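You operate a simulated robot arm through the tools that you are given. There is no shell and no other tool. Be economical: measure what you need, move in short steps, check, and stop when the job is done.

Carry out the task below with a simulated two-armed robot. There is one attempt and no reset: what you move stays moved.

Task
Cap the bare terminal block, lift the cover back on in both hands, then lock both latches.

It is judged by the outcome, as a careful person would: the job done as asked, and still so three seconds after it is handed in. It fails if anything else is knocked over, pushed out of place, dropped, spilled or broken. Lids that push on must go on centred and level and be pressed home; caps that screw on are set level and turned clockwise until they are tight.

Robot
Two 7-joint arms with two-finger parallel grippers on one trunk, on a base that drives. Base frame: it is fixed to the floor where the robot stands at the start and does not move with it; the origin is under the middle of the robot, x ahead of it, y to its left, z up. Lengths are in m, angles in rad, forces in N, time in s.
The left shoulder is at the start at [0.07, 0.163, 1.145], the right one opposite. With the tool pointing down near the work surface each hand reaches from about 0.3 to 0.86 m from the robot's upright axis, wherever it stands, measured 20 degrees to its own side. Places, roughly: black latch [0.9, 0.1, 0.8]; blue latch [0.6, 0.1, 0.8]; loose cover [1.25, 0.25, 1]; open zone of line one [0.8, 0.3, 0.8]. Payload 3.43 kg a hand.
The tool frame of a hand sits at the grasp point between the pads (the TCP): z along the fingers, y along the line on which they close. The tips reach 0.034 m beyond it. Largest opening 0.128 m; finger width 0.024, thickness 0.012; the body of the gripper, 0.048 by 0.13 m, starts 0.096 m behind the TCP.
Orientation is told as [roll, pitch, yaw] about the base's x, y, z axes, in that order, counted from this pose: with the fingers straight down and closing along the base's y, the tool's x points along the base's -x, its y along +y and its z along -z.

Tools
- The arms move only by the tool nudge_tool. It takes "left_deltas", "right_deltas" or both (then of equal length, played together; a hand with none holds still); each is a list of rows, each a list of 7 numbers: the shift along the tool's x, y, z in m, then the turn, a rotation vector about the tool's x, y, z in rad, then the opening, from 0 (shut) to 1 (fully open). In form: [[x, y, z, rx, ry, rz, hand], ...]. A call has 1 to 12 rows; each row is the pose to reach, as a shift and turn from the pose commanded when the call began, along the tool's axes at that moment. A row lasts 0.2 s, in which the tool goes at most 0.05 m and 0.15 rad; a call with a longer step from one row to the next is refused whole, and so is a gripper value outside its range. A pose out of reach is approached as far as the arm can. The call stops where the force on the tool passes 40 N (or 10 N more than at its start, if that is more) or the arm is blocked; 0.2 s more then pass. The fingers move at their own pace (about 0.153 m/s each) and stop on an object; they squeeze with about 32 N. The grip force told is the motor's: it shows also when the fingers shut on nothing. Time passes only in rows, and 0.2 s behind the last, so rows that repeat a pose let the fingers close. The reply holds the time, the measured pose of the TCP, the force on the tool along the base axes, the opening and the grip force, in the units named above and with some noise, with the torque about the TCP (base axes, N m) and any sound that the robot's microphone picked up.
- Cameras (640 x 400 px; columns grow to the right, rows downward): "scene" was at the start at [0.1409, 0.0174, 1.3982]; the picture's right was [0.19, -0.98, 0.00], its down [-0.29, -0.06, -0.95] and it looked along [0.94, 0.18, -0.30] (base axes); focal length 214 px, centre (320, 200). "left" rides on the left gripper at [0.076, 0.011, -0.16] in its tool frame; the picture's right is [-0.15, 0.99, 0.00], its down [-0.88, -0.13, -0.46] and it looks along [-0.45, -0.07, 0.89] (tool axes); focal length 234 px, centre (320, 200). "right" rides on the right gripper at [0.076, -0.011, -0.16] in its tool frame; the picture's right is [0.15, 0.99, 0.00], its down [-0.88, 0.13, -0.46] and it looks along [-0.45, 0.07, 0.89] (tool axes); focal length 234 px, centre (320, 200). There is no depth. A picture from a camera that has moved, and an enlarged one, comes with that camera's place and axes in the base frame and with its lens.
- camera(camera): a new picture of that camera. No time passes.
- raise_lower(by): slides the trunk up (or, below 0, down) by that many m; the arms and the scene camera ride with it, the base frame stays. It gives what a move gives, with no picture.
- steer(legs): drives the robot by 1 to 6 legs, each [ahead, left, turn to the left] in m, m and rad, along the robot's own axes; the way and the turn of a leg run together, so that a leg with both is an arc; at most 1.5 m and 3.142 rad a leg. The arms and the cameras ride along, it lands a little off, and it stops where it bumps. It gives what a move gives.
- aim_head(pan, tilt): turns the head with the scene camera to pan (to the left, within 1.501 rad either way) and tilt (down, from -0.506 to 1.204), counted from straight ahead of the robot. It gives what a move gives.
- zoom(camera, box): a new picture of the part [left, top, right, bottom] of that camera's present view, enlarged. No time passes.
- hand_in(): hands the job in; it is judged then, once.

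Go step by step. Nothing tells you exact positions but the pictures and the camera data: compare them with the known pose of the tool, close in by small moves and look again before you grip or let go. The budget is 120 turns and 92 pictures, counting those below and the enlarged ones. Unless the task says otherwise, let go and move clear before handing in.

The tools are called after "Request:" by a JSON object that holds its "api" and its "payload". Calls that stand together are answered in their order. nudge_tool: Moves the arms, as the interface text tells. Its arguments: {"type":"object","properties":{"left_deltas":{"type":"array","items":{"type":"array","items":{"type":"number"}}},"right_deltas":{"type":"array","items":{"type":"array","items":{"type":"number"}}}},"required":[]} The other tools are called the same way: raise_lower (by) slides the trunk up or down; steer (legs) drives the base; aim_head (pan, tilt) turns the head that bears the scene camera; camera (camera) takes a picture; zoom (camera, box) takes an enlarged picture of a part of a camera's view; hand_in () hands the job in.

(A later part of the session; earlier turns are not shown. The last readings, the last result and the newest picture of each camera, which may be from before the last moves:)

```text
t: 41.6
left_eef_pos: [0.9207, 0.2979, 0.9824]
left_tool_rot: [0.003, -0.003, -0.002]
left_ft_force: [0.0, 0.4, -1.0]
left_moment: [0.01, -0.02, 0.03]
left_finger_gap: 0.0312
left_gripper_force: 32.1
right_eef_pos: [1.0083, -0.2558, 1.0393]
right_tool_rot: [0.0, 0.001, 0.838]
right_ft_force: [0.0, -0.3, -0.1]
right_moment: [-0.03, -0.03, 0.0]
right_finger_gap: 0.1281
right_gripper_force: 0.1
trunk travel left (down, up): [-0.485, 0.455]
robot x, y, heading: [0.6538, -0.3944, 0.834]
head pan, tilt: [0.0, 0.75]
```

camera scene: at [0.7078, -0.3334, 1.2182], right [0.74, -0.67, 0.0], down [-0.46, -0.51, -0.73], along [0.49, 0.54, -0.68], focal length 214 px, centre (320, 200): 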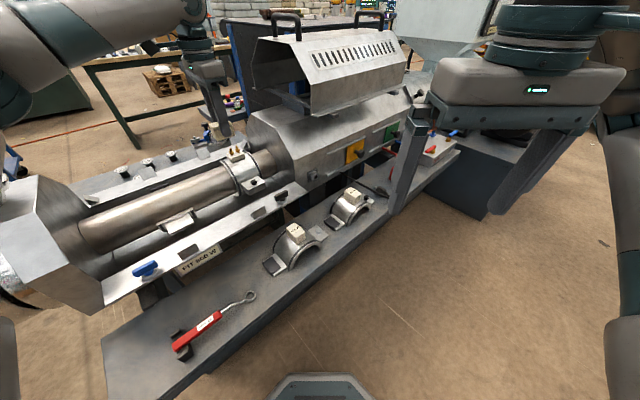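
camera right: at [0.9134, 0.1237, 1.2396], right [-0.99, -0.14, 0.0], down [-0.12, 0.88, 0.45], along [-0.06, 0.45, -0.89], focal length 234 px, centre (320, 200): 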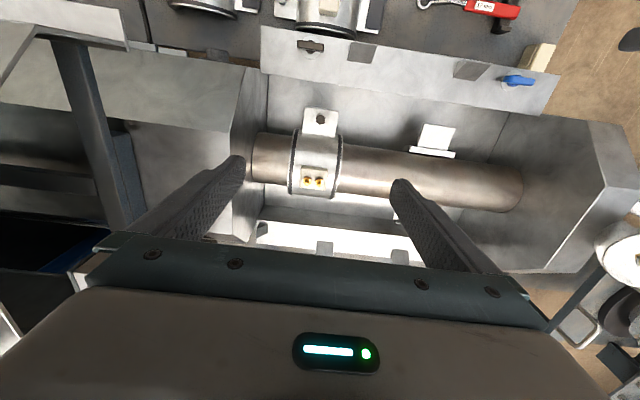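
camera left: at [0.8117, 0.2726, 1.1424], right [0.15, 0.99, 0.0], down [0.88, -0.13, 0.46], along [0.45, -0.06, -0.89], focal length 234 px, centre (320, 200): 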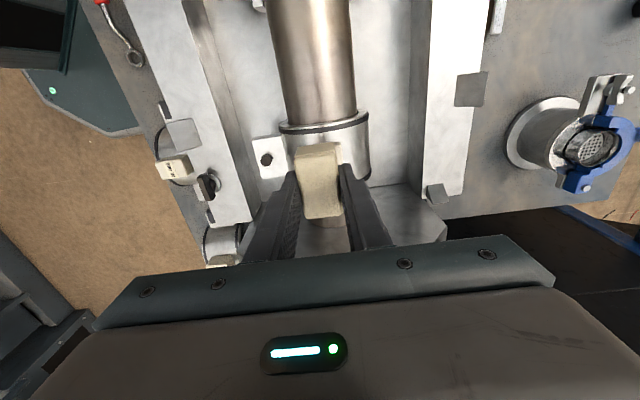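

Request:
{"api": "nudge_tool", "payload": {"left_deltas": [[0.006, -0.015, 0.008, 0, 0, 0, 0], [0.013, -0.0295, 0.017, 0, 0, 0, 0], [0.013, -0.0295, 0.017, 0, 0, 0, 0]]}}

Request:
{"api": "aim_head", "payload": {"pan": 0.4, "tilt": 0.5}}

Request:
{"api": "camera", "payload": {"camera": "scene"}}

Request:
{"api": "zoom", "payload": {"camera": "left", "box": [240, 100, 400, 250]}}

```text
t: 42.4
left_eef_pos: [0.9072, 0.269, 0.9648]
left_tool_rot: [0.002, -0.002, -0.002]
left_ft_force: [0.0, -0.2, -0.6]
left_moment: [0.0, 0.02, 0.03]
left_finger_gap: 0.0312
left_gripper_force: 32.1
right_eef_pos: [1.0065, -0.2569, 1.0395]
right_tool_rot: [-0.001, 0.002, 0.836]
right_ft_force: [-0.8, -1.0, 0.5]
right_moment: [0.01, 0.03, 0.0]
right_finger_gap: 0.1281
right_gripper_force: 0.0
trunk travel left (down, up): [-0.485, 0.455]
robot x, y, heading: [0.6547, -0.3929, 0.836]
head pan, tilt: [0.0, 0.75]
```

```text
t: 43.2
left_eef_pos: [0.9081, 0.2697, 0.9649]
left_tool_rot: [0.003, -0.005, -0.002]
left_ft_force: [-0.1, 0.8, -0.5]
left_moment: [0.03, 0.02, 0.01]
left_finger_gap: 0.0315
left_gripper_force: 32.0
right_eef_pos: [1.0093, -0.2567, 1.0393]
right_tool_rot: [0.001, 0.001, 0.837]
right_ft_force: [0.7, 0.9, 0.3]
right_moment: [-0.01, -0.01, 0.0]
right_finger_gap: 0.128
right_gripper_force: 0.1
trunk travel left (down, up): [-0.485, 0.455]
robot x, y, heading: [0.6509, -0.3933, 0.84]
head pan, tilt: [0.4, 0.499]
```

```text
59 pictures are left
camera scene: at [0.7161, -0.2719, 1.2399], right [0.94, -0.33, 0.0], down [-0.16, -0.45, -0.88], along [0.29, 0.83, -0.48], focal length 214 px, centre (320, 200)
```

scene: 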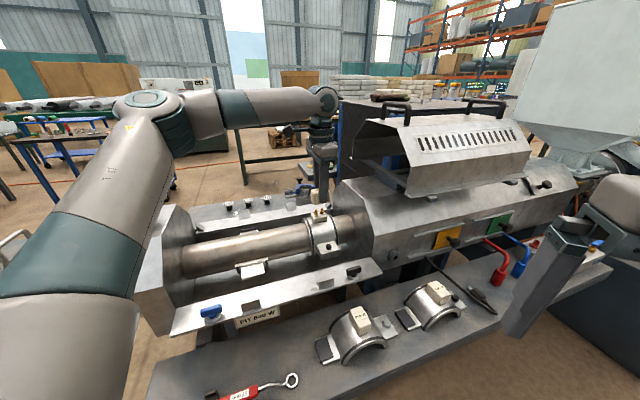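

```text
2.67 times, centred on (320, 175) of left
camera zoom: at [0.8331, 0.2797, 1.1246], right [0.15, 0.99, 0.0], down [0.88, -0.13, 0.46], along [0.45, -0.07, -0.89], focal length 624 px, centre (320, 267)
```

zoom: 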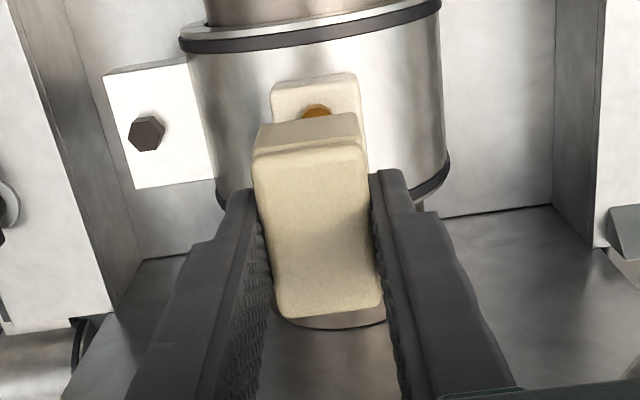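

The view is clear: cap centre is about 6 mm too far in +x and 2 mm short in y relative to the block. I'll correct, come down a little, and check with the scene camera.

Request:
{"api": "nudge_tool", "payload": {"left_deltas": [[0.0065, 0.002, 0.006, 0, 0, 0, 0], [0.0065, 0.002, 0.012, 0, 0, 0, 0]]}}

Request:
{"api": "zoom", "payload": {"camera": "scene", "box": [270, 160, 370, 260]}}

Request:
{"api": "zoom", "payload": {"camera": "left", "box": [260, 110, 380, 230]}}

```text
t: 43.9
left_eef_pos: [0.9024, 0.27, 0.9535]
left_tool_rot: [0.001, -0.003, -0.003]
left_ft_force: [0.1, 0.6, -1.2]
left_moment: [0.02, 0.01, 0.02]
left_finger_gap: 0.0312
left_gripper_force: 32.1
right_eef_pos: [1.0078, -0.2567, 1.039]
right_tool_rot: [0.0, 0.002, 0.837]
right_ft_force: [-0.2, 0.0, 0.1]
right_moment: [-0.01, 0.03, 0.0]
right_finger_gap: 0.1276
right_gripper_force: 0.0
trunk travel left (down, up): [-0.485, 0.455]
robot x, y, heading: [0.6557, -0.3956, 0.834]
head pan, tilt: [0.4, 0.499]
```

```text
4.00 times, centred on (320, 210) of scene
camera zoom: at [0.7163, -0.2721, 1.24], right [0.94, -0.33, 0.0], down [-0.16, -0.45, -0.88], along [0.29, 0.83, -0.48], focal length 858 px, centre (320, 160)
```

zoom: 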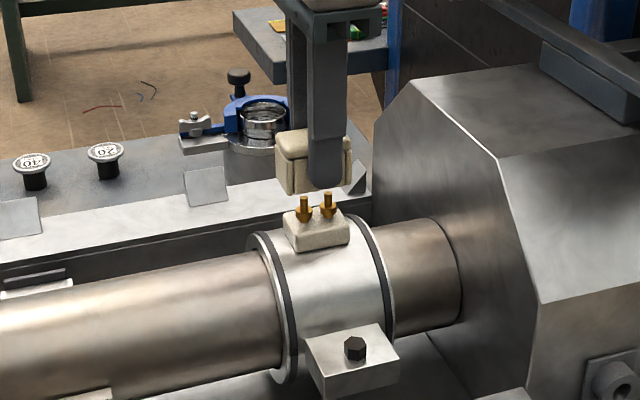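

```text
3.33 times, centred on (320, 170) of left
camera zoom: at [0.827, 0.2812, 1.1129], right [0.15, 0.99, 0.0], down [0.88, -0.13, 0.46], along [0.45, -0.07, -0.89], focal length 781 px, centre (320, 300)
```

zoom: 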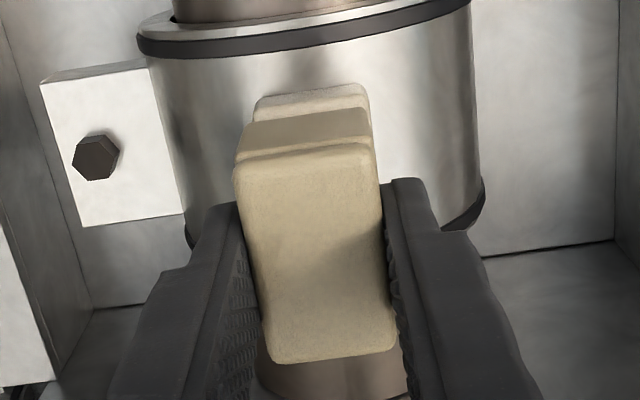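

Alignment looks within about 1 mm in both views. Lower in small steps and watch the force.

Request:
{"api": "nudge_tool", "payload": {"left_deltas": [[0, 0, 0.006, 0, 0, 0, 0], [0, 0, 0.012, 0, 0, 0, 0], [0, 0, 0.018, 0, 0, 0, 0], [0, 0, 0.024, 0, 0, 0, 0], [0, 0, 0.03, 0, 0, 0, 0], [0, 0, 0.034, 0, 0, 0, 0], [0, 0, 0.038, 0, 0, 0, 0]]}}

Request:
{"api": "zoom", "payload": {"camera": "scene", "box": [270, 160, 370, 260]}}

```text
t: 45.5
left_eef_pos: [0.9015, 0.2714, 0.9199]
left_tool_rot: [0.009, -0.01, 0.0]
left_ft_force: [-0.7, 6.0, 26.3]
left_moment: [-0.06, 0.19, -0.08]
left_finger_gap: 0.0313
left_gripper_force: 32.1
right_eef_pos: [1.0074, -0.258, 1.0404]
right_tool_rot: [0.003, -0.001, 0.837]
right_ft_force: [-1.0, -0.9, -0.3]
right_moment: [0.03, 0.03, 0.0]
right_finger_gap: 0.128
right_gripper_force: 0.0
trunk travel left (down, up): [-0.485, 0.455]
robot x, y, heading: [0.6494, -0.3928, 0.836]
head pan, tilt: [0.4, 0.499]
```

```text
4.00 times, centred on (320, 210) of scene
camera zoom: at [0.7149, -0.274, 1.2408], right [0.94, -0.33, 0.0], down [-0.16, -0.45, -0.88], along [0.29, 0.83, -0.48], focal length 858 px, centre (320, 160)
```

zoom: 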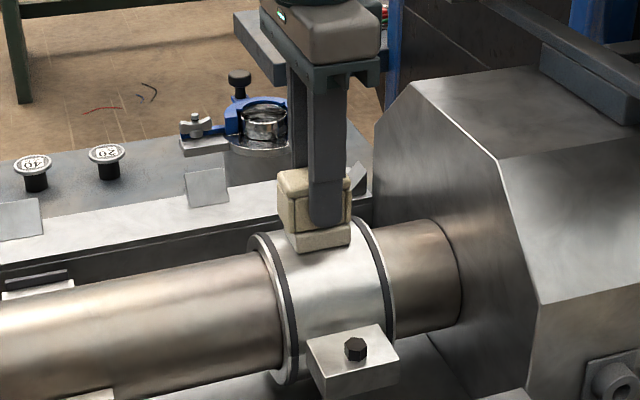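

The cap is in contact on the block with 26 N. I'll compare with a capped spare, and look at the seam from the left camera before pressing home.

Request:
{"api": "zoom", "payload": {"camera": "left", "box": [260, 110, 380, 230]}}

Request:
{"api": "zoom", "payload": {"camera": "scene", "box": [300, 260, 480, 370]}}

```text
3.33 times, centred on (320, 170) of left
camera zoom: at [0.8259, 0.2807, 1.0792], right [0.15, 0.99, 0.01], down [0.88, -0.13, 0.46], along [0.46, -0.06, -0.89], focal length 781 px, centre (320, 300)
```

zoom: 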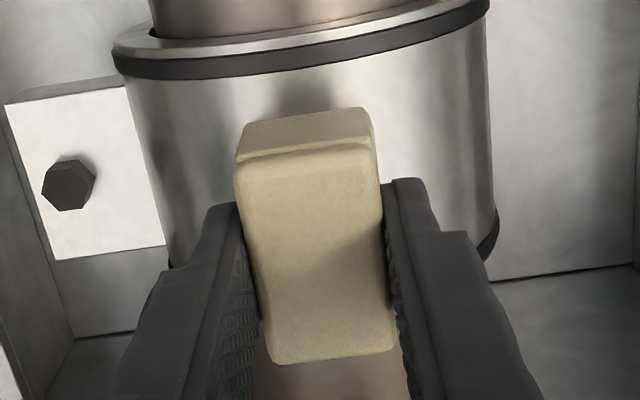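

```text
3.56 times, centred on (390, 315) of scene
camera zoom: at [0.7149, -0.274, 1.2408], right [0.94, -0.33, 0.0], down [-0.16, -0.45, -0.88], along [0.29, 0.83, -0.48], focal length 763 px, centre (71, -209)
```

zoom: 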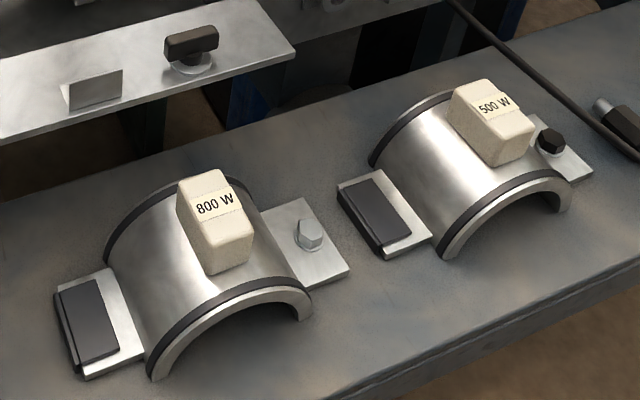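

Seam looks even. Press down to check whether it goes further home.

Request:
{"api": "nudge_tool", "payload": {"left_deltas": [[0, 0, 0.003, 0, 0, 0, 0], [0, 0, 0.006, 0, 0, 0, 0], [0, 0, 0.009, 0, 0, 0, 0], [0, 0, 0.012, 0, 0, 0, 0], [0, 0, 0.015, 0, 0, 0, 0]]}}

Request:
{"api": "zoom", "payload": {"camera": "scene", "box": [290, 180, 350, 240]}}

```text
t: 46.2
left_eef_pos: [0.9011, 0.2707, 0.9129]
left_tool_rot: [0.008, -0.009, -0.001]
left_ft_force: [-2.2, -4.0, 12.4]
left_moment: [-0.14, 0.8, -0.06]
left_finger_gap: 0.0313
left_gripper_force: 31.9
right_eef_pos: [1.0074, -0.2577, 1.0393]
right_tool_rot: [0.0, 0.001, 0.839]
right_ft_force: [0.4, 0.1, -1.2]
right_moment: [0.0, 0.0, 0.01]
right_finger_gap: 0.128
right_gripper_force: 0.0
trunk travel left (down, up): [-0.485, 0.455]
robot x, y, heading: [0.6512, -0.3964, 0.836]
head pan, tilt: [0.4, 0.499]
stopped in row 3 (left hand): the force on the tool passed its limit at 43 N (the readings are from after the stop); the commanded pose is now the measured one
```

```text
6.67 times, centred on (320, 210) of scene
camera zoom: at [0.715, -0.2736, 1.2398], right [0.94, -0.33, 0.0], down [-0.16, -0.45, -0.88], along [0.29, 0.83, -0.48], focal length 1430 px, centre (320, 133)
```

zoom: 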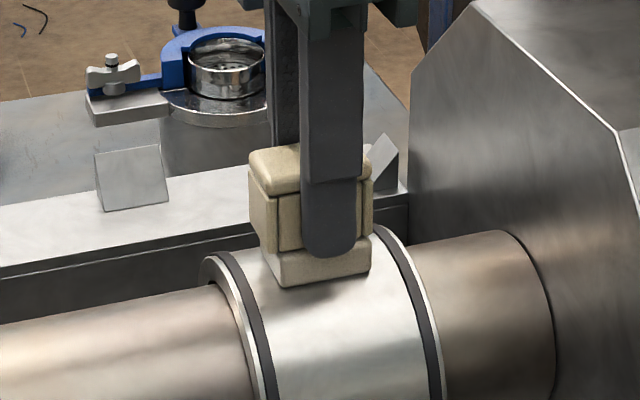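

It slid about 7 mm further on. I'll release, back off upward and inspect before pressing from above.

Request:
{"api": "nudge_tool", "payload": {"left_deltas": [[0, 0, 0, 0, 0, 0, 0.15], [0, 0, 0, 0, 0, 0, 0.4], [0, 0, 0, 0, 0, 0, 0.5], [0, 0, -0.03, 0, 0, 0, 0.5], [0, 0, -0.07, 0, 0, 0, 0.5], [0, 0, -0.09, 0, 0, 0, 0.5]]}}

Request:
{"api": "zoom", "payload": {"camera": "scene", "box": [290, 180, 350, 240]}}

Request:
{"api": "zoom", "payload": {"camera": "left", "box": [260, 80, 380, 200]}}

```text
t: 47.6
left_eef_pos: [0.9009, 0.2715, 1.0012]
left_tool_rot: [0.007, -0.006, 0.001]
left_ft_force: [0.6, 0.2, -1.2]
left_moment: [-0.04, 0.01, 0.0]
left_finger_gap: 0.0641
left_gripper_force: 0.0
right_eef_pos: [1.0087, -0.256, 1.0387]
right_tool_rot: [0.0, 0.001, 0.836]
right_ft_force: [-0.5, -0.5, 0.5]
right_moment: [-0.01, 0.01, 0.05]
right_finger_gap: 0.1279
right_gripper_force: 0.1
trunk travel left (down, up): [-0.485, 0.455]
robot x, y, heading: [0.6545, -0.3968, 0.835]
head pan, tilt: [0.4, 0.499]
```

```text
6.67 times, centred on (320, 210) of scene
camera zoom: at [0.716, -0.2719, 1.24], right [0.94, -0.33, 0.0], down [-0.16, -0.45, -0.88], along [0.29, 0.83, -0.48], focal length 1430 px, centre (320, 133)
```

zoom: 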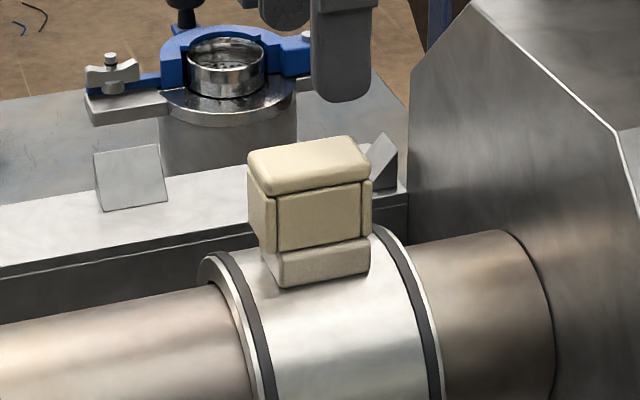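

```text
3.33 times, centred on (320, 140) of left
camera zoom: at [0.8259, 0.2817, 1.1597], right [0.15, 0.99, 0.01], down [0.88, -0.13, 0.46], along [0.46, -0.06, -0.89], focal length 781 px, centre (320, 400)
```

zoom: 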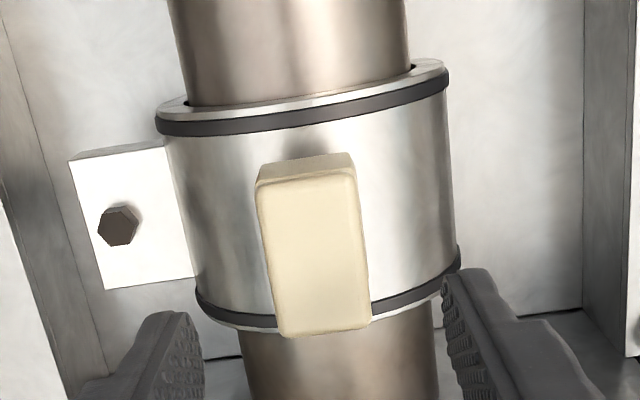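

The cap sits level and centred on the block. I'll close the fingers and press on its top centre to confirm it is home.

Request:
{"api": "nudge_tool", "payload": {"left_deltas": [[0.0015, -0.0015, 0, 0, 0, 0, 0.2], [0.0015, -0.0015, 0.0, 0, 0, 0, 0], [0.0015, -0.0015, 0.02, 0, 0, 0, 0], [0.0015, -0.0015, 0.04, 0, 0, 0, 0], [0.0015, -0.0015, 0.05, 0, 0, 0, 0], [0.0015, -0.0015, 0.056, 0, 0, 0, 0], [0.0015, -0.0015, 0.06, 0, 0, 0, 0], [0.0015, -0.0015, 0.064, 0, 0, 0, 0], [0.0015, -0.0015, 0.068, 0, 0, 0, 0], [0.0015, -0.0015, 0.072, 0, 0, 0, 0], [0.0015, -0.0015, 0.076, 0, 0, 0, 0], [0.0015, -0.0015, 0.08, 0, 0, 0, 0]]}}

Request:
{"api": "zoom", "payload": {"camera": "scene", "box": [290, 180, 350, 240]}}

```text
t: 49.1
left_eef_pos: [0.9007, 0.2704, 0.953]
left_tool_rot: [0.017, -0.019, 0.0]
left_ft_force: [-6.5, -4.3, 16.5]
left_moment: [-0.2, 0.38, 0.02]
left_finger_gap: 0.0
left_gripper_force: 31.7
right_eef_pos: [1.0073, -0.2563, 1.0406]
right_tool_rot: [0.002, -0.002, 0.839]
right_ft_force: [-0.5, -0.2, 0.4]
right_moment: [0.0, 0.02, 0.04]
right_finger_gap: 0.1279
right_gripper_force: 0.0
trunk travel left (down, up): [-0.485, 0.455]
robot x, y, heading: [0.6515, -0.3949, 0.838]
head pan, tilt: [0.4, 0.499]
stopped in row 7 (left hand): the force on the tool passed its limit at 44 N (the readings are from after the stop); the commanded pose is now the measured one
```

```text
6.67 times, centred on (320, 210) of scene
camera zoom: at [0.7146, -0.2738, 1.2403], right [0.94, -0.33, 0.0], down [-0.16, -0.45, -0.88], along [0.29, 0.83, -0.48], focal length 1430 px, centre (320, 133)
```

zoom: 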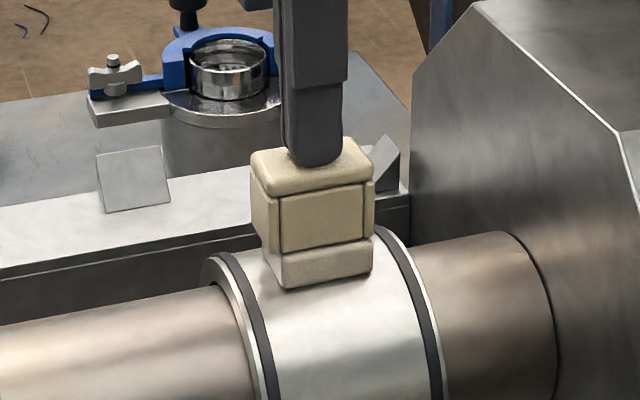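

The cap seems level; I'll press a bit more firmly in small increments to be sure it doesn't go further.

Request:
{"api": "nudge_tool", "payload": {"left_deltas": [[0, 0, 0.001, 0, 0, 0, 0], [0, 0, 0.002, 0, 0, 0, 0], [0, 0, 0.003, 0, 0, 0, 0]]}}

Request:
{"api": "nudge_tool", "payload": {"left_deltas": [[0, 0, 0.0015, 0, 0, 0, 0], [0, 0, 0.003, 0, 0, 0, 0]]}}

Request:
{"api": "nudge_tool", "payload": {"left_deltas": [[0, 0, 0.0015, 0, 0, 0, 0], [0, 0, 0.003, 0, 0, 0, 0]]}}

```text
t: 50.0
left_eef_pos: [0.8998, 0.2717, 0.954]
left_tool_rot: [0.021, -0.026, 0.003]
left_ft_force: [-5.7, -6.3, 19.0]
left_moment: [-0.22, 0.41, 0.08]
left_finger_gap: 0.0001
left_gripper_force: 31.8
right_eef_pos: [1.0066, -0.257, 1.0402]
right_tool_rot: [0.002, -0.002, 0.838]
right_ft_force: [-0.6, 0.2, 0.1]
right_moment: [-0.01, -0.01, 0.01]
right_finger_gap: 0.128
right_gripper_force: 0.0
trunk travel left (down, up): [-0.485, 0.455]
robot x, y, heading: [0.6529, -0.3958, 0.837]
head pan, tilt: [0.4, 0.499]
stopped in row 3 (left hand): the force on the tool passed its limit at 41 N (the readings are from after the stop); the commanded pose is now the measured one
```

```text
t: 50.6
left_eef_pos: [0.9014, 0.2733, 0.9542]
left_tool_rot: [0.023, -0.029, 0.005]
left_ft_force: [-4.3, -6.1, 19.3]
left_moment: [-0.28, 0.36, 0.04]
left_finger_gap: 0.0001
left_gripper_force: 31.4
right_eef_pos: [1.0066, -0.2576, 1.0402]
right_tool_rot: [0.002, -0.002, 0.837]
right_ft_force: [-0.5, 0.0, 0.9]
right_moment: [-0.02, 0.02, 0.02]
right_finger_gap: 0.128
right_gripper_force: 0.1
trunk travel left (down, up): [-0.485, 0.455]
robot x, y, heading: [0.6556, -0.3907, 0.84]
head pan, tilt: [0.4, 0.499]
stopped in row 2 (left hand): the force on the tool passed its limit at 41 N (the readings are from after the stop); the commanded pose is now the measured one
```

```text
t: 51.4
left_eef_pos: [0.9016, 0.2719, 0.9537]
left_tool_rot: [0.03, -0.038, 0.004]
left_ft_force: [-3.7, -7.6, 18.7]
left_moment: [-0.25, 0.35, 0.04]
left_finger_gap: 0.0002
left_gripper_force: 32.4
right_eef_pos: [1.0062, -0.2575, 1.0395]
right_tool_rot: [0.002, -0.002, 0.84]
right_ft_force: [-0.8, -0.1, 0.0]
right_moment: [-0.01, 0.02, 0.03]
right_finger_gap: 0.1279
right_gripper_force: 0.0
trunk travel left (down, up): [-0.485, 0.455]
robot x, y, heading: [0.651, -0.3971, 0.842]
head pan, tilt: [0.4, 0.499]
stopped in row 2 (left hand): the force on the tool passed its limit at 42 N (the readings are from after the stop); the commanded pose is now the measured one
```

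It doesn't move under 42 N. Lift off and look at the seam closely.

Request:
{"api": "nudge_tool", "payload": {"left_deltas": [[0, 0, -0.03, -0.03, 0.038, 0, 0], [0, 0, -0.07, -0.03, 0.038, 0, 0], [0.04, 0, -0.1, -0.03, 0.038, 0, 0], [0.08, -0.01, -0.1, -0.03, 0.038, 0, 0], [0.12, -0.03, -0.1, -0.03, 0.038, 0, 0]]}}

Request:
{"api": "zoom", "payload": {"camera": "scene", "box": [300, 185, 340, 225]}}

Request:
{"api": "zoom", "payload": {"camera": "left", "box": [270, 150, 390, 250]}}

```text
t: 52.6
left_eef_pos: [0.7757, 0.2408, 1.0453]
left_tool_rot: [0.057, 0.004, 0.005]
left_ft_force: [-0.5, -0.1, -1.2]
left_moment: [0.06, -0.04, 0.01]
left_finger_gap: 0.0
left_gripper_force: 32.1
right_eef_pos: [1.007, -0.2559, 1.0399]
right_tool_rot: [0.0, -0.002, 0.837]
right_ft_force: [-0.2, -0.4, 0.3]
right_moment: [0.03, -0.02, 0.01]
right_finger_gap: 0.1281
right_gripper_force: 0.0
trunk travel left (down, up): [-0.485, 0.455]
robot x, y, heading: [0.6534, -0.3957, 0.837]
head pan, tilt: [0.4, 0.499]
```

```text
10.00 times, centred on (320, 205) of scene
camera zoom: at [0.7138, -0.2726, 1.2402], right [0.94, -0.33, 0.0], down [-0.16, -0.45, -0.88], along [0.29, 0.83, -0.48], focal length 2145 px, centre (320, 150)
```

zoom: 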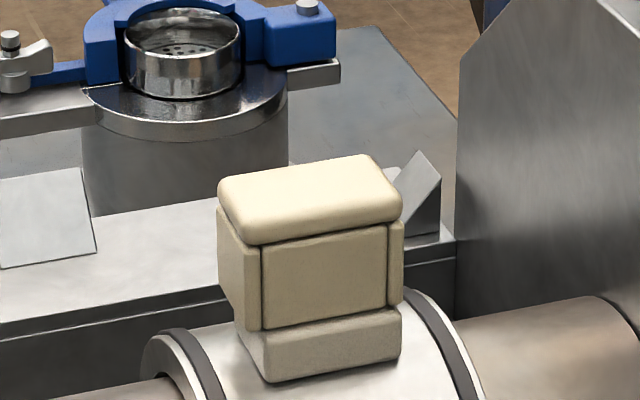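

```text
4.00 times, centred on (330, 200) of left
camera zoom: at [0.7015, 0.2428, 1.2048], right [0.14, 0.99, 0.06], down [0.88, -0.15, 0.44], along [0.45, -0.01, -0.89], focal length 937 px, centre (280, 200)
```

zoom: 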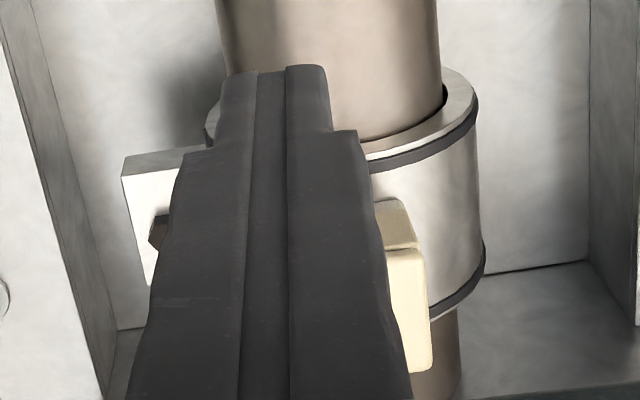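

The cap has slid about 7 mm over the block, is level and solid under 42 N – seated. Next: retract the left hand, raise the trunk and re-park square in front of the cover.

Request:
{"api": "nudge_tool", "payload": {"left_deltas": [[0, -0.045, -0.01, -0.05, 0, 0, 0], [0, -0.09, -0.02, -0.057, 0, 0, 0.3], [0, -0.135, -0.03, -0.057, 0, 0, 0.6], [0, -0.18, -0.04, -0.057, 0, 0, 1], [0, -0.22, -0.05, -0.057, 0, 0, 1], [0, -0.26, -0.06, -0.057, 0, 0, 1]]}}

Request:
{"api": "raise_lower", "payload": {"by": 0.22}}

Request:
{"api": "steer", "payload": {"legs": [[-0.06, 0, 0], [0, 0, 0.732], [0, -0.6, 0]]}}

Request:
{"api": "aim_head", "payload": {"pan": 0.0, "tilt": 0.6}}

Request:
{"api": "camera", "payload": {"camera": "scene"}}

```text
t: 54.0
left_eef_pos: [0.7836, -0.0226, 1.0916]
left_tool_rot: [0.115, 0.007, 0.007]
left_ft_force: [0.1, -0.3, 0.7]
left_moment: [0.01, 0.03, -0.02]
left_finger_gap: 0.1279
left_gripper_force: 0.1
right_eef_pos: [1.0086, -0.2566, 1.04]
right_tool_rot: [0.002, 0.001, 0.84]
right_ft_force: [-0.1, -0.3, 0.0]
right_moment: [0.0, -0.01, -0.01]
right_finger_gap: 0.1276
right_gripper_force: 0.0
trunk travel left (down, up): [-0.485, 0.455]
robot x, y, heading: [0.6579, -0.3968, 0.835]
head pan, tilt: [0.4, 0.499]
```

```text
t: 56.3
left_eef_pos: [0.7822, -0.0224, 1.3105]
left_tool_rot: [0.113, 0.006, 0.006]
left_ft_force: [0.2, -0.7, -0.7]
left_moment: [-0.02, 0.01, 0.01]
left_finger_gap: 0.1279
left_gripper_force: 0.1
right_eef_pos: [1.0075, -0.2557, 1.2599]
right_tool_rot: [0.001, 0.0, 0.836]
right_ft_force: [0.2, -0.5, -0.3]
right_moment: [0.0, -0.06, 0.0]
right_finger_gap: 0.128
right_gripper_force: 0.0
trunk travel left (down, up): [-0.705, 0.235]
robot x, y, heading: [0.6579, -0.3954, 0.836]
head pan, tilt: [0.4, 0.499]
```

```text
t: 62.2
left_eef_pos: [1.0682, -0.0793, 1.3104]
left_tool_rot: [0.114, 0.006, 0.726]
left_ft_force: [-0.2, 0.1, 0.1]
left_moment: [0.01, 0.01, 0.01]
left_finger_gap: 0.128
left_gripper_force: 0.1
right_eef_pos: [1.3913, -0.1076, 1.2597]
right_tool_rot: [0.0, 0.001, 1.559]
right_ft_force: [-0.4, -0.3, 0.5]
right_moment: [-0.02, -0.02, -0.01]
right_finger_gap: 0.1281
right_gripper_force: 0.1
trunk travel left (down, up): [-0.705, 0.235]
robot x, y, heading: [1.2169, -0.4457, 1.562]
head pan, tilt: [0.4, 0.499]
```

```text
t: 63.1
left_eef_pos: [1.0676, -0.0791, 1.3112]
left_tool_rot: [0.114, 0.006, 0.727]
left_ft_force: [0.8, 0.4, 0.6]
left_moment: [0.0, 0.0, 0.01]
left_finger_gap: 0.128
left_gripper_force: 0.0
right_eef_pos: [1.3917, -0.1081, 1.2596]
right_tool_rot: [0.0, 0.0, 1.56]
right_ft_force: [0.1, -0.5, -0.5]
right_moment: [-0.02, -0.01, -0.02]
right_finger_gap: 0.1281
right_gripper_force: 0.1
trunk travel left (down, up): [-0.705, 0.235]
robot x, y, heading: [1.2146, -0.4427, 1.56]
head pan, tilt: [0.0, 0.6]
```

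```text
46 pictures are left
camera scene: at [1.2173, -0.3068, 1.4509], right [1.0, -0.01, 0.0], down [-0.01, -0.56, -0.83], along [0.01, 0.83, -0.56], focal length 214 px, centre (320, 200)
```

scene: 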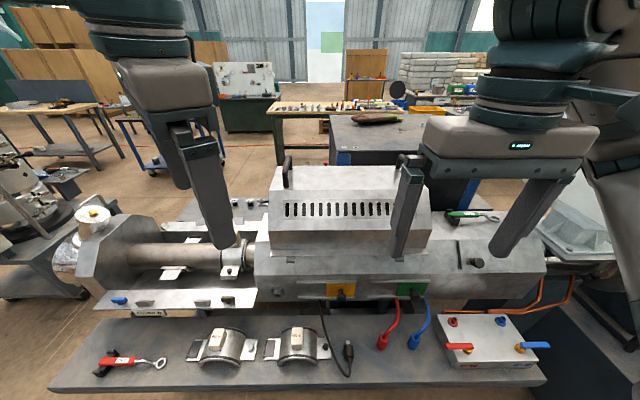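

Square in front of the cover. First fix left hand's orientation (level and closing along x), keeping it high.

Request:
{"api": "nudge_tool", "payload": {"left_deltas": [[0, 0, 0, 0.114, 0, 0, 1]]}}

Request:
{"api": "nudge_tool", "payload": {"left_deltas": [[0.0, 0, -0.02, 0, 0, -0.14, 1], [0.0, 0, -0.04, 0, 0, -0.28, 1], [0, 0, -0.04, 0, 0, -0.42, 1], [0, 0, -0.04, 0, 0, -0.56, 1], [0, 0, -0.04, 0, 0, -0.7, 1], [0, 0, -0.04, 0, 0, -0.834, 1]], "right_deltas": [[0.0, -0.02, -0.02, 0, 0, 0, 1], [0.0, -0.05, -0.04, 0, 0, 0, 1], [0, -0.05, -0.06, 0, 0, 0, 1], [0, -0.05, -0.08, 0, 0, 0, 1], [0, -0.05, -0.09, 0, 0, 0, 1], [0, -0.05, -0.09, 0, 0, 0, 1]]}}

Request:
{"api": "camera", "payload": {"camera": "left"}}

Request:
{"api": "camera", "payload": {"camera": "right"}}

Request:
{"api": "zoom", "payload": {"camera": "scene", "box": [240, 130, 460, 290]}}

```text
t: 63.5
left_eef_pos: [1.0664, -0.0784, 1.3112]
left_tool_rot: [-0.001, 0.006, 0.726]
left_ft_force: [0.3, 1.1, 0.7]
left_moment: [0.0, -0.03, 0.01]
left_finger_gap: 0.1282
left_gripper_force: 0.1
right_eef_pos: [1.3915, -0.106, 1.2586]
right_tool_rot: [-0.001, 0.003, 1.56]
right_ft_force: [0.4, 0.0, 0.5]
right_moment: [-0.02, -0.03, 0.01]
right_finger_gap: 0.128
right_gripper_force: 0.1
trunk travel left (down, up): [-0.705, 0.235]
robot x, y, heading: [1.2149, -0.4455, 1.556]
head pan, tilt: [0.0, 0.6]
```

```text
t: 64.9
left_eef_pos: [1.068, -0.0787, 1.35]
left_tool_rot: [0.003, 0.005, 1.563]
left_ft_force: [0.4, 0.2, -0.8]
left_moment: [0.02, -0.03, 0.02]
left_finger_gap: 0.1279
left_gripper_force: 0.0
right_eef_pos: [1.4429, -0.1065, 1.3501]
right_tool_rot: [0.001, 0.002, 1.558]
right_ft_force: [-0.3, -0.5, 0.6]
right_moment: [-0.01, -0.03, -0.01]
right_finger_gap: 0.1282
right_gripper_force: 0.0
trunk travel left (down, up): [-0.705, 0.235]
robot x, y, heading: [1.2145, -0.4419, 1.56]
head pan, tilt: [0.0, 0.6]
```

```text
45 pictures are left
camera left: at [1.0576, -0.1541, 1.5107], right [-0.99, 0.15, 0.0], down [0.14, 0.88, 0.45], along [0.07, 0.45, -0.89], focal length 234 px, centre (320, 200)
```

left: 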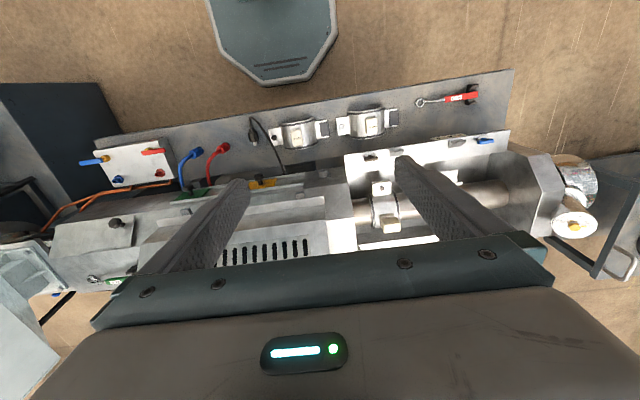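

```text
44 pictures are left
camera right: at [1.454, -0.1832, 1.5104], right [-0.99, -0.13, 0.0], down [-0.12, 0.88, 0.45], along [-0.06, 0.45, -0.89], focal length 234 px, centre (320, 200)
```

right: 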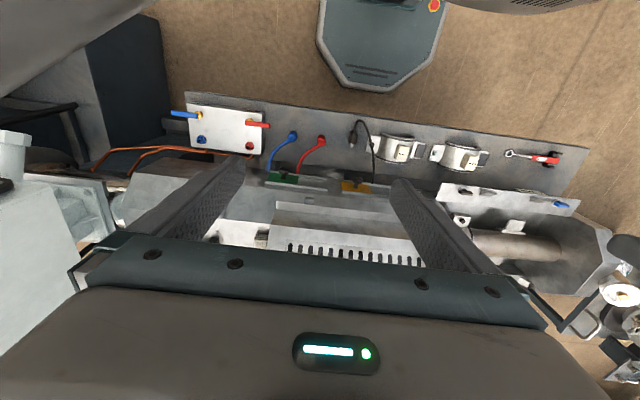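

```text
2.50 times, centred on (350, 210) of scene
camera zoom: at [1.2169, -0.3061, 1.4508], right [1.0, -0.01, 0.0], down [-0.01, -0.57, -0.82], along [0.01, 0.82, -0.57], focal length 536 px, centre (245, 175)
```

zoom: 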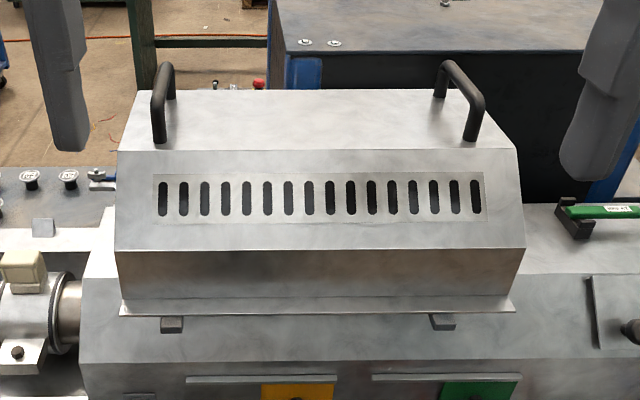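

The cover spans about x 1.09–1.51 with handle bars along y near x≈1.13 and 1.475, top z≈1.19, y 0.22–0.31. I'll centre the base on it and bring the hands closer (still high) to measure.

Request:
{"api": "steer", "payload": {"legs": [[0.0, -0.087, 0.01]]}}

Request:
{"api": "nudge_tool", "payload": {"left_deltas": [[-0.04, 0.005, 0, 0, 0, 0, 0.7], [-0.08, 0.01, 0, 0, 0, 0, 0.7], [-0.12, 0.015, 0, 0, 0, 0, 0.7], [-0.16, 0.02, 0, 0, 0, 0, 0.7], [-0.2, 0.025, 0.01, 0, 0, 0, 0.7], [-0.22, 0.025, 0.02, 0, 0, 0, 0.7]], "right_deltas": [[-0.04, 0.01, 0, 0, 0, 0, 0.7], [-0.08, 0.02, 0, 0, 0, 0, 0.7], [-0.12, 0.03, 0, 0, 0, 0, 0.7], [-0.16, 0.04, 0, 0, 0, 0, 0.7], [-0.2, 0.05, 0.01, 0, 0, 0, 0.7], [-0.24, 0.055, 0.02, 0, 0, 0, 0.7]]}}

Request:
{"api": "camera", "payload": {"camera": "left"}}

Request:
{"api": "camera", "payload": {"camera": "right"}}

Request:
{"api": "camera", "payload": {"camera": "scene"}}

```text
t: 66.0
left_eef_pos: [1.1478, -0.0825, 1.3513]
left_tool_rot: [0.003, 0.004, 1.571]
left_ft_force: [0.4, -0.4, 0.5]
left_moment: [0.02, -0.05, 0.0]
left_finger_gap: 0.1279
left_gripper_force: 0.0
right_eef_pos: [1.5225, -0.1061, 1.3504]
right_tool_rot: [-0.002, 0.0, 1.569]
right_ft_force: [-0.4, -0.1, 0.4]
right_moment: [-0.01, -0.03, -0.03]
right_finger_gap: 0.1279
right_gripper_force: 0.1
trunk travel left (down, up): [-0.705, 0.235]
robot x, y, heading: [1.3034, -0.4447, 1.572]
head pan, tilt: [0.0, 0.6]
```

```text
t: 67.4
left_eef_pos: [1.1045, 0.128, 1.3211]
left_tool_rot: [0.006, 0.006, 1.572]
left_ft_force: [0.1, 0.3, -0.1]
left_moment: [-0.02, -0.03, -0.03]
left_finger_gap: 0.0896
left_gripper_force: 0.1
left hand out of reach, approached as far as the arm can: row 4, 5, 6
right_eef_pos: [1.4708, 0.1371, 1.3303]
right_tool_rot: [0.0, 0.001, 1.569]
right_ft_force: [0.0, -1.1, -0.4]
right_moment: [0.01, -0.02, 0.03]
right_finger_gap: 0.0898
right_gripper_force: 0.0
trunk travel left (down, up): [-0.705, 0.235]
robot x, y, heading: [1.3032, -0.4455, 1.568]
head pan, tilt: [0.0, 0.6]
```

```text
42 pictures are left
camera left: at [1.0951, 0.0524, 1.4808], right [-0.99, 0.15, 0.0], down [0.13, 0.88, 0.45], along [0.06, 0.45, -0.89], focal length 234 px, centre (320, 200)
```

left: 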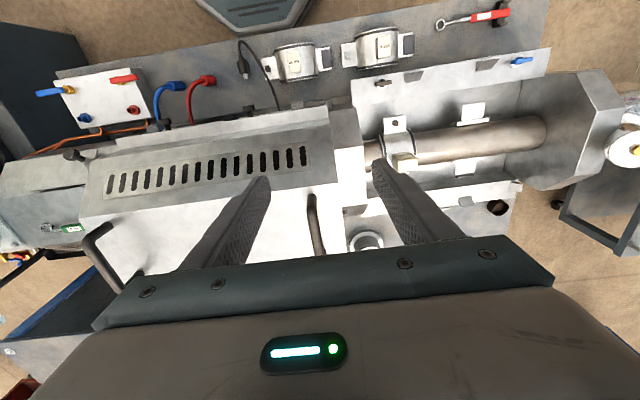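

```text
41 pictures are left
camera right: at [1.4841, 0.0613, 1.4914], right [-0.99, -0.14, 0.0], down [-0.13, 0.88, 0.45], along [-0.07, 0.45, -0.89], focal length 234 px, centre (320, 200)
```

right: 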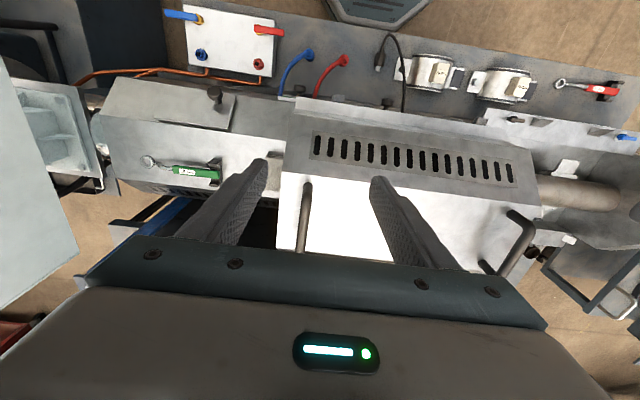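

```text
40 pictures are left
camera scene: at [1.3022, -0.3059, 1.4508], right [1.0, 0.0, 0.0], down [0.0, -0.57, -0.82], along [0.0, 0.82, -0.57], focal length 214 px, centre (320, 200)
```

scene: 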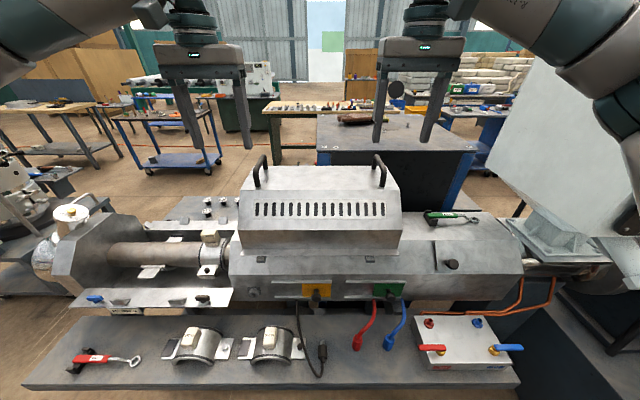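

Handles visible from all three cameras. Zoom scene for triangulating the bar height.

Request:
{"api": "zoom", "payload": {"camera": "scene", "box": [225, 140, 415, 270]}}

Request:
{"api": "zoom", "payload": {"camera": "right", "box": [260, 100, 420, 280]}}

```text
3.08 times, centred on (320, 205) of scene
camera zoom: at [1.3022, -0.3059, 1.4508], right [1.0, 0.0, 0.0], down [0.0, -0.57, -0.82], along [0.0, 0.82, -0.57], focal length 660 px, centre (320, 185)
```

zoom: 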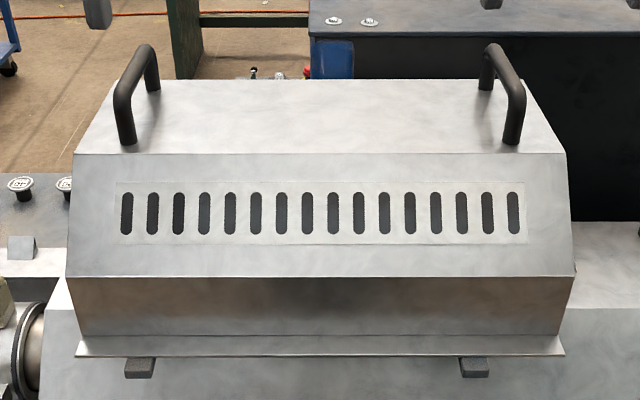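

```text
2.22 times, centred on (340, 190) of right
camera zoom: at [1.4841, 0.0613, 1.4914], right [-0.99, -0.14, 0.0], down [-0.13, 0.88, 0.45], along [-0.07, 0.45, -0.89], focal length 520 px, centre (276, 222)
```

zoom: 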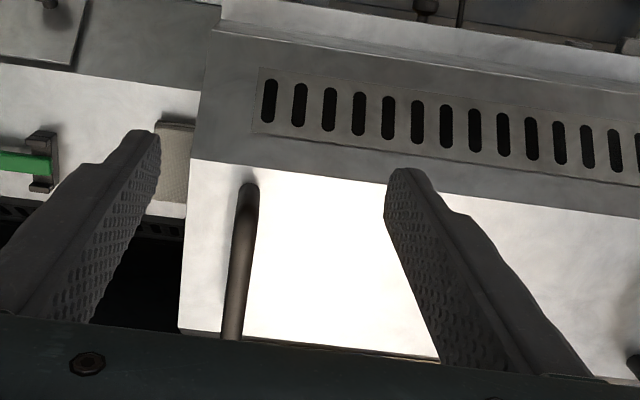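

Handle bars: left at x≈1.126, right at x≈1.477, both y≈0.225–0.33, top z≈1.18. I'll lower the hands to z 1.24 and move over the bars.

Request:
{"api": "nudge_tool", "payload": {"left_deltas": [[0, -0.01, 0.04, 0, 0, 0, 0.7], [0, -0.0215, 0.075, 0, 0, 0, 0.7], [-0.04, -0.0215, 0.081, 0, 0, 0, 0.7], [-0.08, -0.0215, 0.081, 0, 0, 0, 0.7], [-0.12, -0.0215, 0.081, 0, 0, 0, 0.7], [-0.147, -0.0215, 0.081, 0, 0, 0, 0.7]], "right_deltas": [[0, -0.003, 0.045, 0, 0, 0, 0.7], [0, -0.006, 0.08, 0, 0, 0, 0.7], [-0.04, -0.006, 0.09, 0, 0, 0, 0.7], [-0.08, -0.006, 0.09, 0, 0, 0, 0.7], [-0.12, -0.006, 0.09, 0, 0, 0, 0.7], [-0.138, -0.006, 0.09, 0, 0, 0, 0.7]]}}

Request:
{"api": "camera", "payload": {"camera": "left"}}

Request:
{"api": "camera", "payload": {"camera": "right"}}

```text
t: 68.8
left_eef_pos: [1.107, 0.1734, 1.2379]
left_tool_rot: [0.003, 0.004, 1.571]
left_ft_force: [-0.1, 0.1, 0.6]
left_moment: [0.0, -0.02, 0.01]
left_finger_gap: 0.0895
left_gripper_force: 0.0
left hand out of reach, approached as far as the arm can: row 3, 4, 5, 6
right_eef_pos: [1.4771, 0.273, 1.2411]
right_tool_rot: [-0.003, 0.003, 1.569]
right_ft_force: [0.7, 1.1, 0.2]
right_moment: [-0.03, -0.04, 0.01]
right_finger_gap: 0.0895
right_gripper_force: 0.1
trunk travel left (down, up): [-0.705, 0.235]
robot x, y, heading: [1.3037, -0.4487, 1.568]
head pan, tilt: [0.0, 0.6]
```

```text
37 pictures are left
camera left: at [1.0966, 0.0975, 1.3984], right [-0.99, 0.15, 0.0], down [0.13, 0.88, 0.45], along [0.06, 0.45, -0.89], focal length 234 px, centre (320, 200)
```

left: 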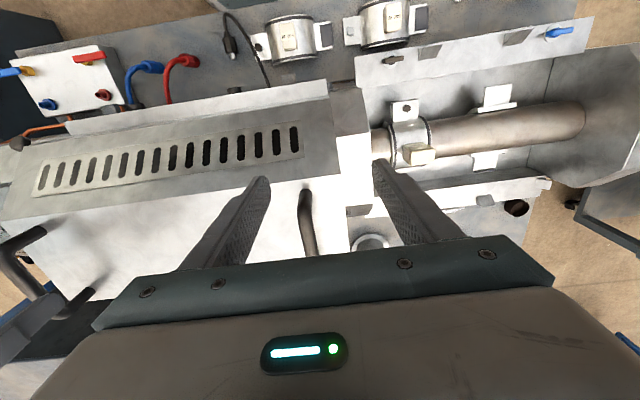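

```text
36 pictures are left
camera right: at [1.4897, 0.1975, 1.4014], right [-0.99, -0.14, 0.0], down [-0.13, 0.88, 0.45], along [-0.07, 0.45, -0.89], focal length 234 px, centre (320, 200)
```

right: 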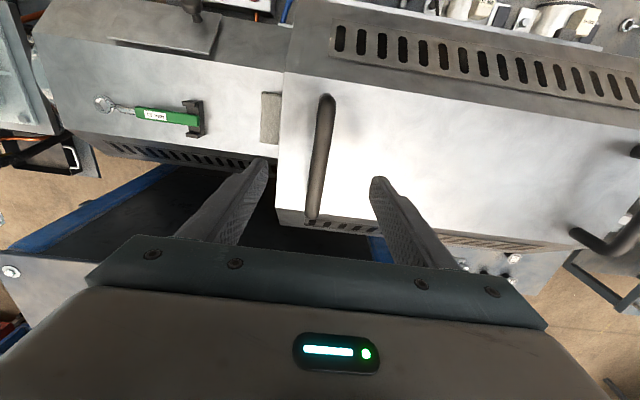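

The left arm is limited at this height. I'll raise the trunk by 0.2 (so the hands work lower relative to the shoulders) and drive 5 cm closer.

Request:
{"api": "raise_lower", "payload": {"by": 0.2}}

Request:
{"api": "steer", "payload": {"legs": [[0.05, 0, 0]]}}

Request:
{"api": "nudge_tool", "payload": {"left_deltas": [[0, -0.01, 0.04, 0, 0, 0, 0.7], [0, -0.018, 0.08, 0, 0, 0, 0.7], [0, -0.018, 0.12, 0, 0, 0, 0.7], [0, -0.018, 0.16, 0, 0, 0, 0.7], [0, -0.018, 0.195, 0, 0, 0, 0.7], [-0.03, -0.018, 0.195, 0, 0, 0, 0.7], [-0.052, -0.018, 0.195, 0, 0, 0, 0.7]], "right_deltas": [[0.01, 0, 0.04, 0, 0, 0, 0.7], [0.02, 0, 0.08, 0, 0, 0, 0.7], [0.03, 0, 0.12, 0, 0, 0, 0.7], [0.04, 0, 0.16, 0, 0, 0, 0.7], [0.048, 0, 0.195, 0, 0, 0, 0.7], [0.048, 0, 0.195, 0, 0, 0, 0.7], [0.048, 0, 0.195, 0, 0, 0, 0.7]]}}

Request:
{"api": "camera", "payload": {"camera": "left"}}

```text
t: 70.9
left_eef_pos: [1.1068, 0.1726, 1.439]
left_tool_rot: [0.004, 0.006, 1.57]
left_ft_force: [0.4, 0.6, 0.2]
left_moment: [0.0, -0.03, 0.01]
left_finger_gap: 0.0894
left_gripper_force: 0.1
right_eef_pos: [1.4767, 0.2731, 1.4412]
right_tool_rot: [-0.002, 0.002, 1.57]
right_ft_force: [-0.1, 0.5, 0.1]
right_moment: [0.01, 0.02, 0.0]
right_finger_gap: 0.0897
right_gripper_force: 0.0
trunk travel left (down, up): [-0.905, 0.035]
robot x, y, heading: [1.3025, -0.442, 1.57]
head pan, tilt: [0.0, 0.6]
```

```text
t: 71.9
left_eef_pos: [1.1071, 0.2087, 1.4457]
left_tool_rot: [0.003, -0.003, 1.57]
left_ft_force: [0.2, -0.7, 0.3]
left_moment: [0.12, -0.01, 0.0]
left_finger_gap: 0.0897
left_gripper_force: 0.0
right_eef_pos: [1.4768, 0.311, 1.4496]
right_tool_rot: [0.002, -0.009, 1.571]
right_ft_force: [0.5, -1.9, 0.5]
right_moment: [0.12, 0.03, -0.02]
right_finger_gap: 0.0896
right_gripper_force: 0.1
trunk travel left (down, up): [-0.905, 0.035]
robot x, y, heading: [1.3044, -0.3954, 1.57]
head pan, tilt: [0.0, 0.6]
```

```text
t: 73.5
left_eef_pos: [1.096, 0.2486, 1.254]
left_tool_rot: [0.001, 0.001, 1.572]
left_ft_force: [0.1, 0.0, 0.2]
left_moment: [-0.01, 0.01, 0.0]
left_finger_gap: 0.0898
left_gripper_force: 0.0
left hand out of reach, approached as far as the arm can: row 5, 6, 7
right_eef_pos: [1.476, 0.2755, 1.2476]
right_tool_rot: [0.0, 0.0, 1.572]
right_ft_force: [0.3, -0.1, -0.5]
right_moment: [0.0, -0.01, -0.02]
right_finger_gap: 0.0896
right_gripper_force: 0.0
trunk travel left (down, up): [-0.905, 0.035]
robot x, y, heading: [1.3031, -0.3935, 1.569]
head pan, tilt: [0.0, 0.6]
```

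```text
35 pictures are left
camera left: at [1.0858, 0.173, 1.4131], right [-0.99, 0.15, 0.0], down [0.13, 0.88, 0.45], along [0.07, 0.45, -0.89], focal length 234 px, centre (320, 200)
```

left: 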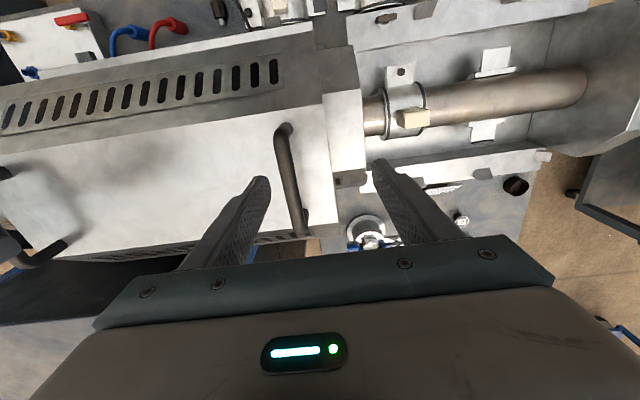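

The left arm prefers working further out to its own side, so I'll shift the base 7 cm to the right.

Request:
{"api": "nudge_tool", "payload": {"left_deltas": [[0, 0, -0.03, 0, 0, 0, 0.7]], "right_deltas": [[0, 0, -0.03, 0, 0, 0, 0.7]]}}

Request:
{"api": "steer", "payload": {"legs": [[0.0, -0.075, 0]]}}

Request:
{"api": "nudge_tool", "payload": {"left_deltas": [[-0.01, 0.02, 0, 0, 0, 0, 0.7], [-0.025, 0.045, 0, 0, 0, 0, 0.7], [-0.025, 0.045, 0.02, 0, 0, 0, 0.7], [-0.025, 0.045, 0.04, 0, 0, 0, 0.7]], "right_deltas": [[0, 0.04, 0, 0, 0, 0, 0.7], [0, 0.074, 0, 0, 0, 0, 0.7], [0, 0.074, 0.02, 0, 0, 0, 0.7], [0, 0.074, 0.035, 0, 0, 0, 0.7]]}}

```text
t: 73.9
left_eef_pos: [1.0956, 0.246, 1.2839]
left_tool_rot: [0.003, 0.002, 1.571]
left_ft_force: [0.0, 0.0, -0.3]
left_moment: [0.02, 0.0, -0.03]
left_finger_gap: 0.0899
left_gripper_force: 0.0
right_eef_pos: [1.4759, 0.2725, 1.2784]
right_tool_rot: [0.001, -0.001, 1.571]
right_ft_force: [0.6, 0.3, 0.0]
right_moment: [0.04, -0.03, 0.03]
right_finger_gap: 0.0895
right_gripper_force: 0.1
trunk travel left (down, up): [-0.905, 0.035]
robot x, y, heading: [1.3031, -0.3999, 1.574]
head pan, tilt: [0.0, 0.6]
```

```text
t: 74.9
left_eef_pos: [1.1618, 0.2478, 1.2819]
left_tool_rot: [-0.003, 0.003, 1.572]
left_ft_force: [-1.3, -0.4, 0.6]
left_moment: [0.01, -0.1, 0.03]
left_finger_gap: 0.0896
left_gripper_force: 0.2
right_eef_pos: [1.5428, 0.2745, 1.2788]
right_tool_rot: [-0.005, 0.0, 1.573]
right_ft_force: [-1.5, 0.6, 0.8]
right_moment: [0.0, -0.13, -0.02]
right_finger_gap: 0.0894
right_gripper_force: 0.0
trunk travel left (down, up): [-0.905, 0.035]
robot x, y, heading: [1.3779, -0.3979, 1.569]
head pan, tilt: [0.0, 0.6]
```

```text
t: 75.9
left_eef_pos: [1.1294, 0.274, 1.2425]
left_tool_rot: [0.007, 0.003, 1.572]
left_ft_force: [-0.6, 0.2, -0.3]
left_moment: [-0.01, 0.03, -0.01]
left_finger_gap: 0.0896
left_gripper_force: 0.0
right_eef_pos: [1.4794, 0.274, 1.2428]
right_tool_rot: [0.004, 0.0, 1.573]
right_ft_force: [-0.4, 0.2, 0.2]
right_moment: [0.02, 0.03, 0.01]
right_finger_gap: 0.0896
right_gripper_force: 0.0
trunk travel left (down, up): [-0.905, 0.035]
robot x, y, heading: [1.3756, -0.3964, 1.57]
head pan, tilt: [0.0, 0.6]
```

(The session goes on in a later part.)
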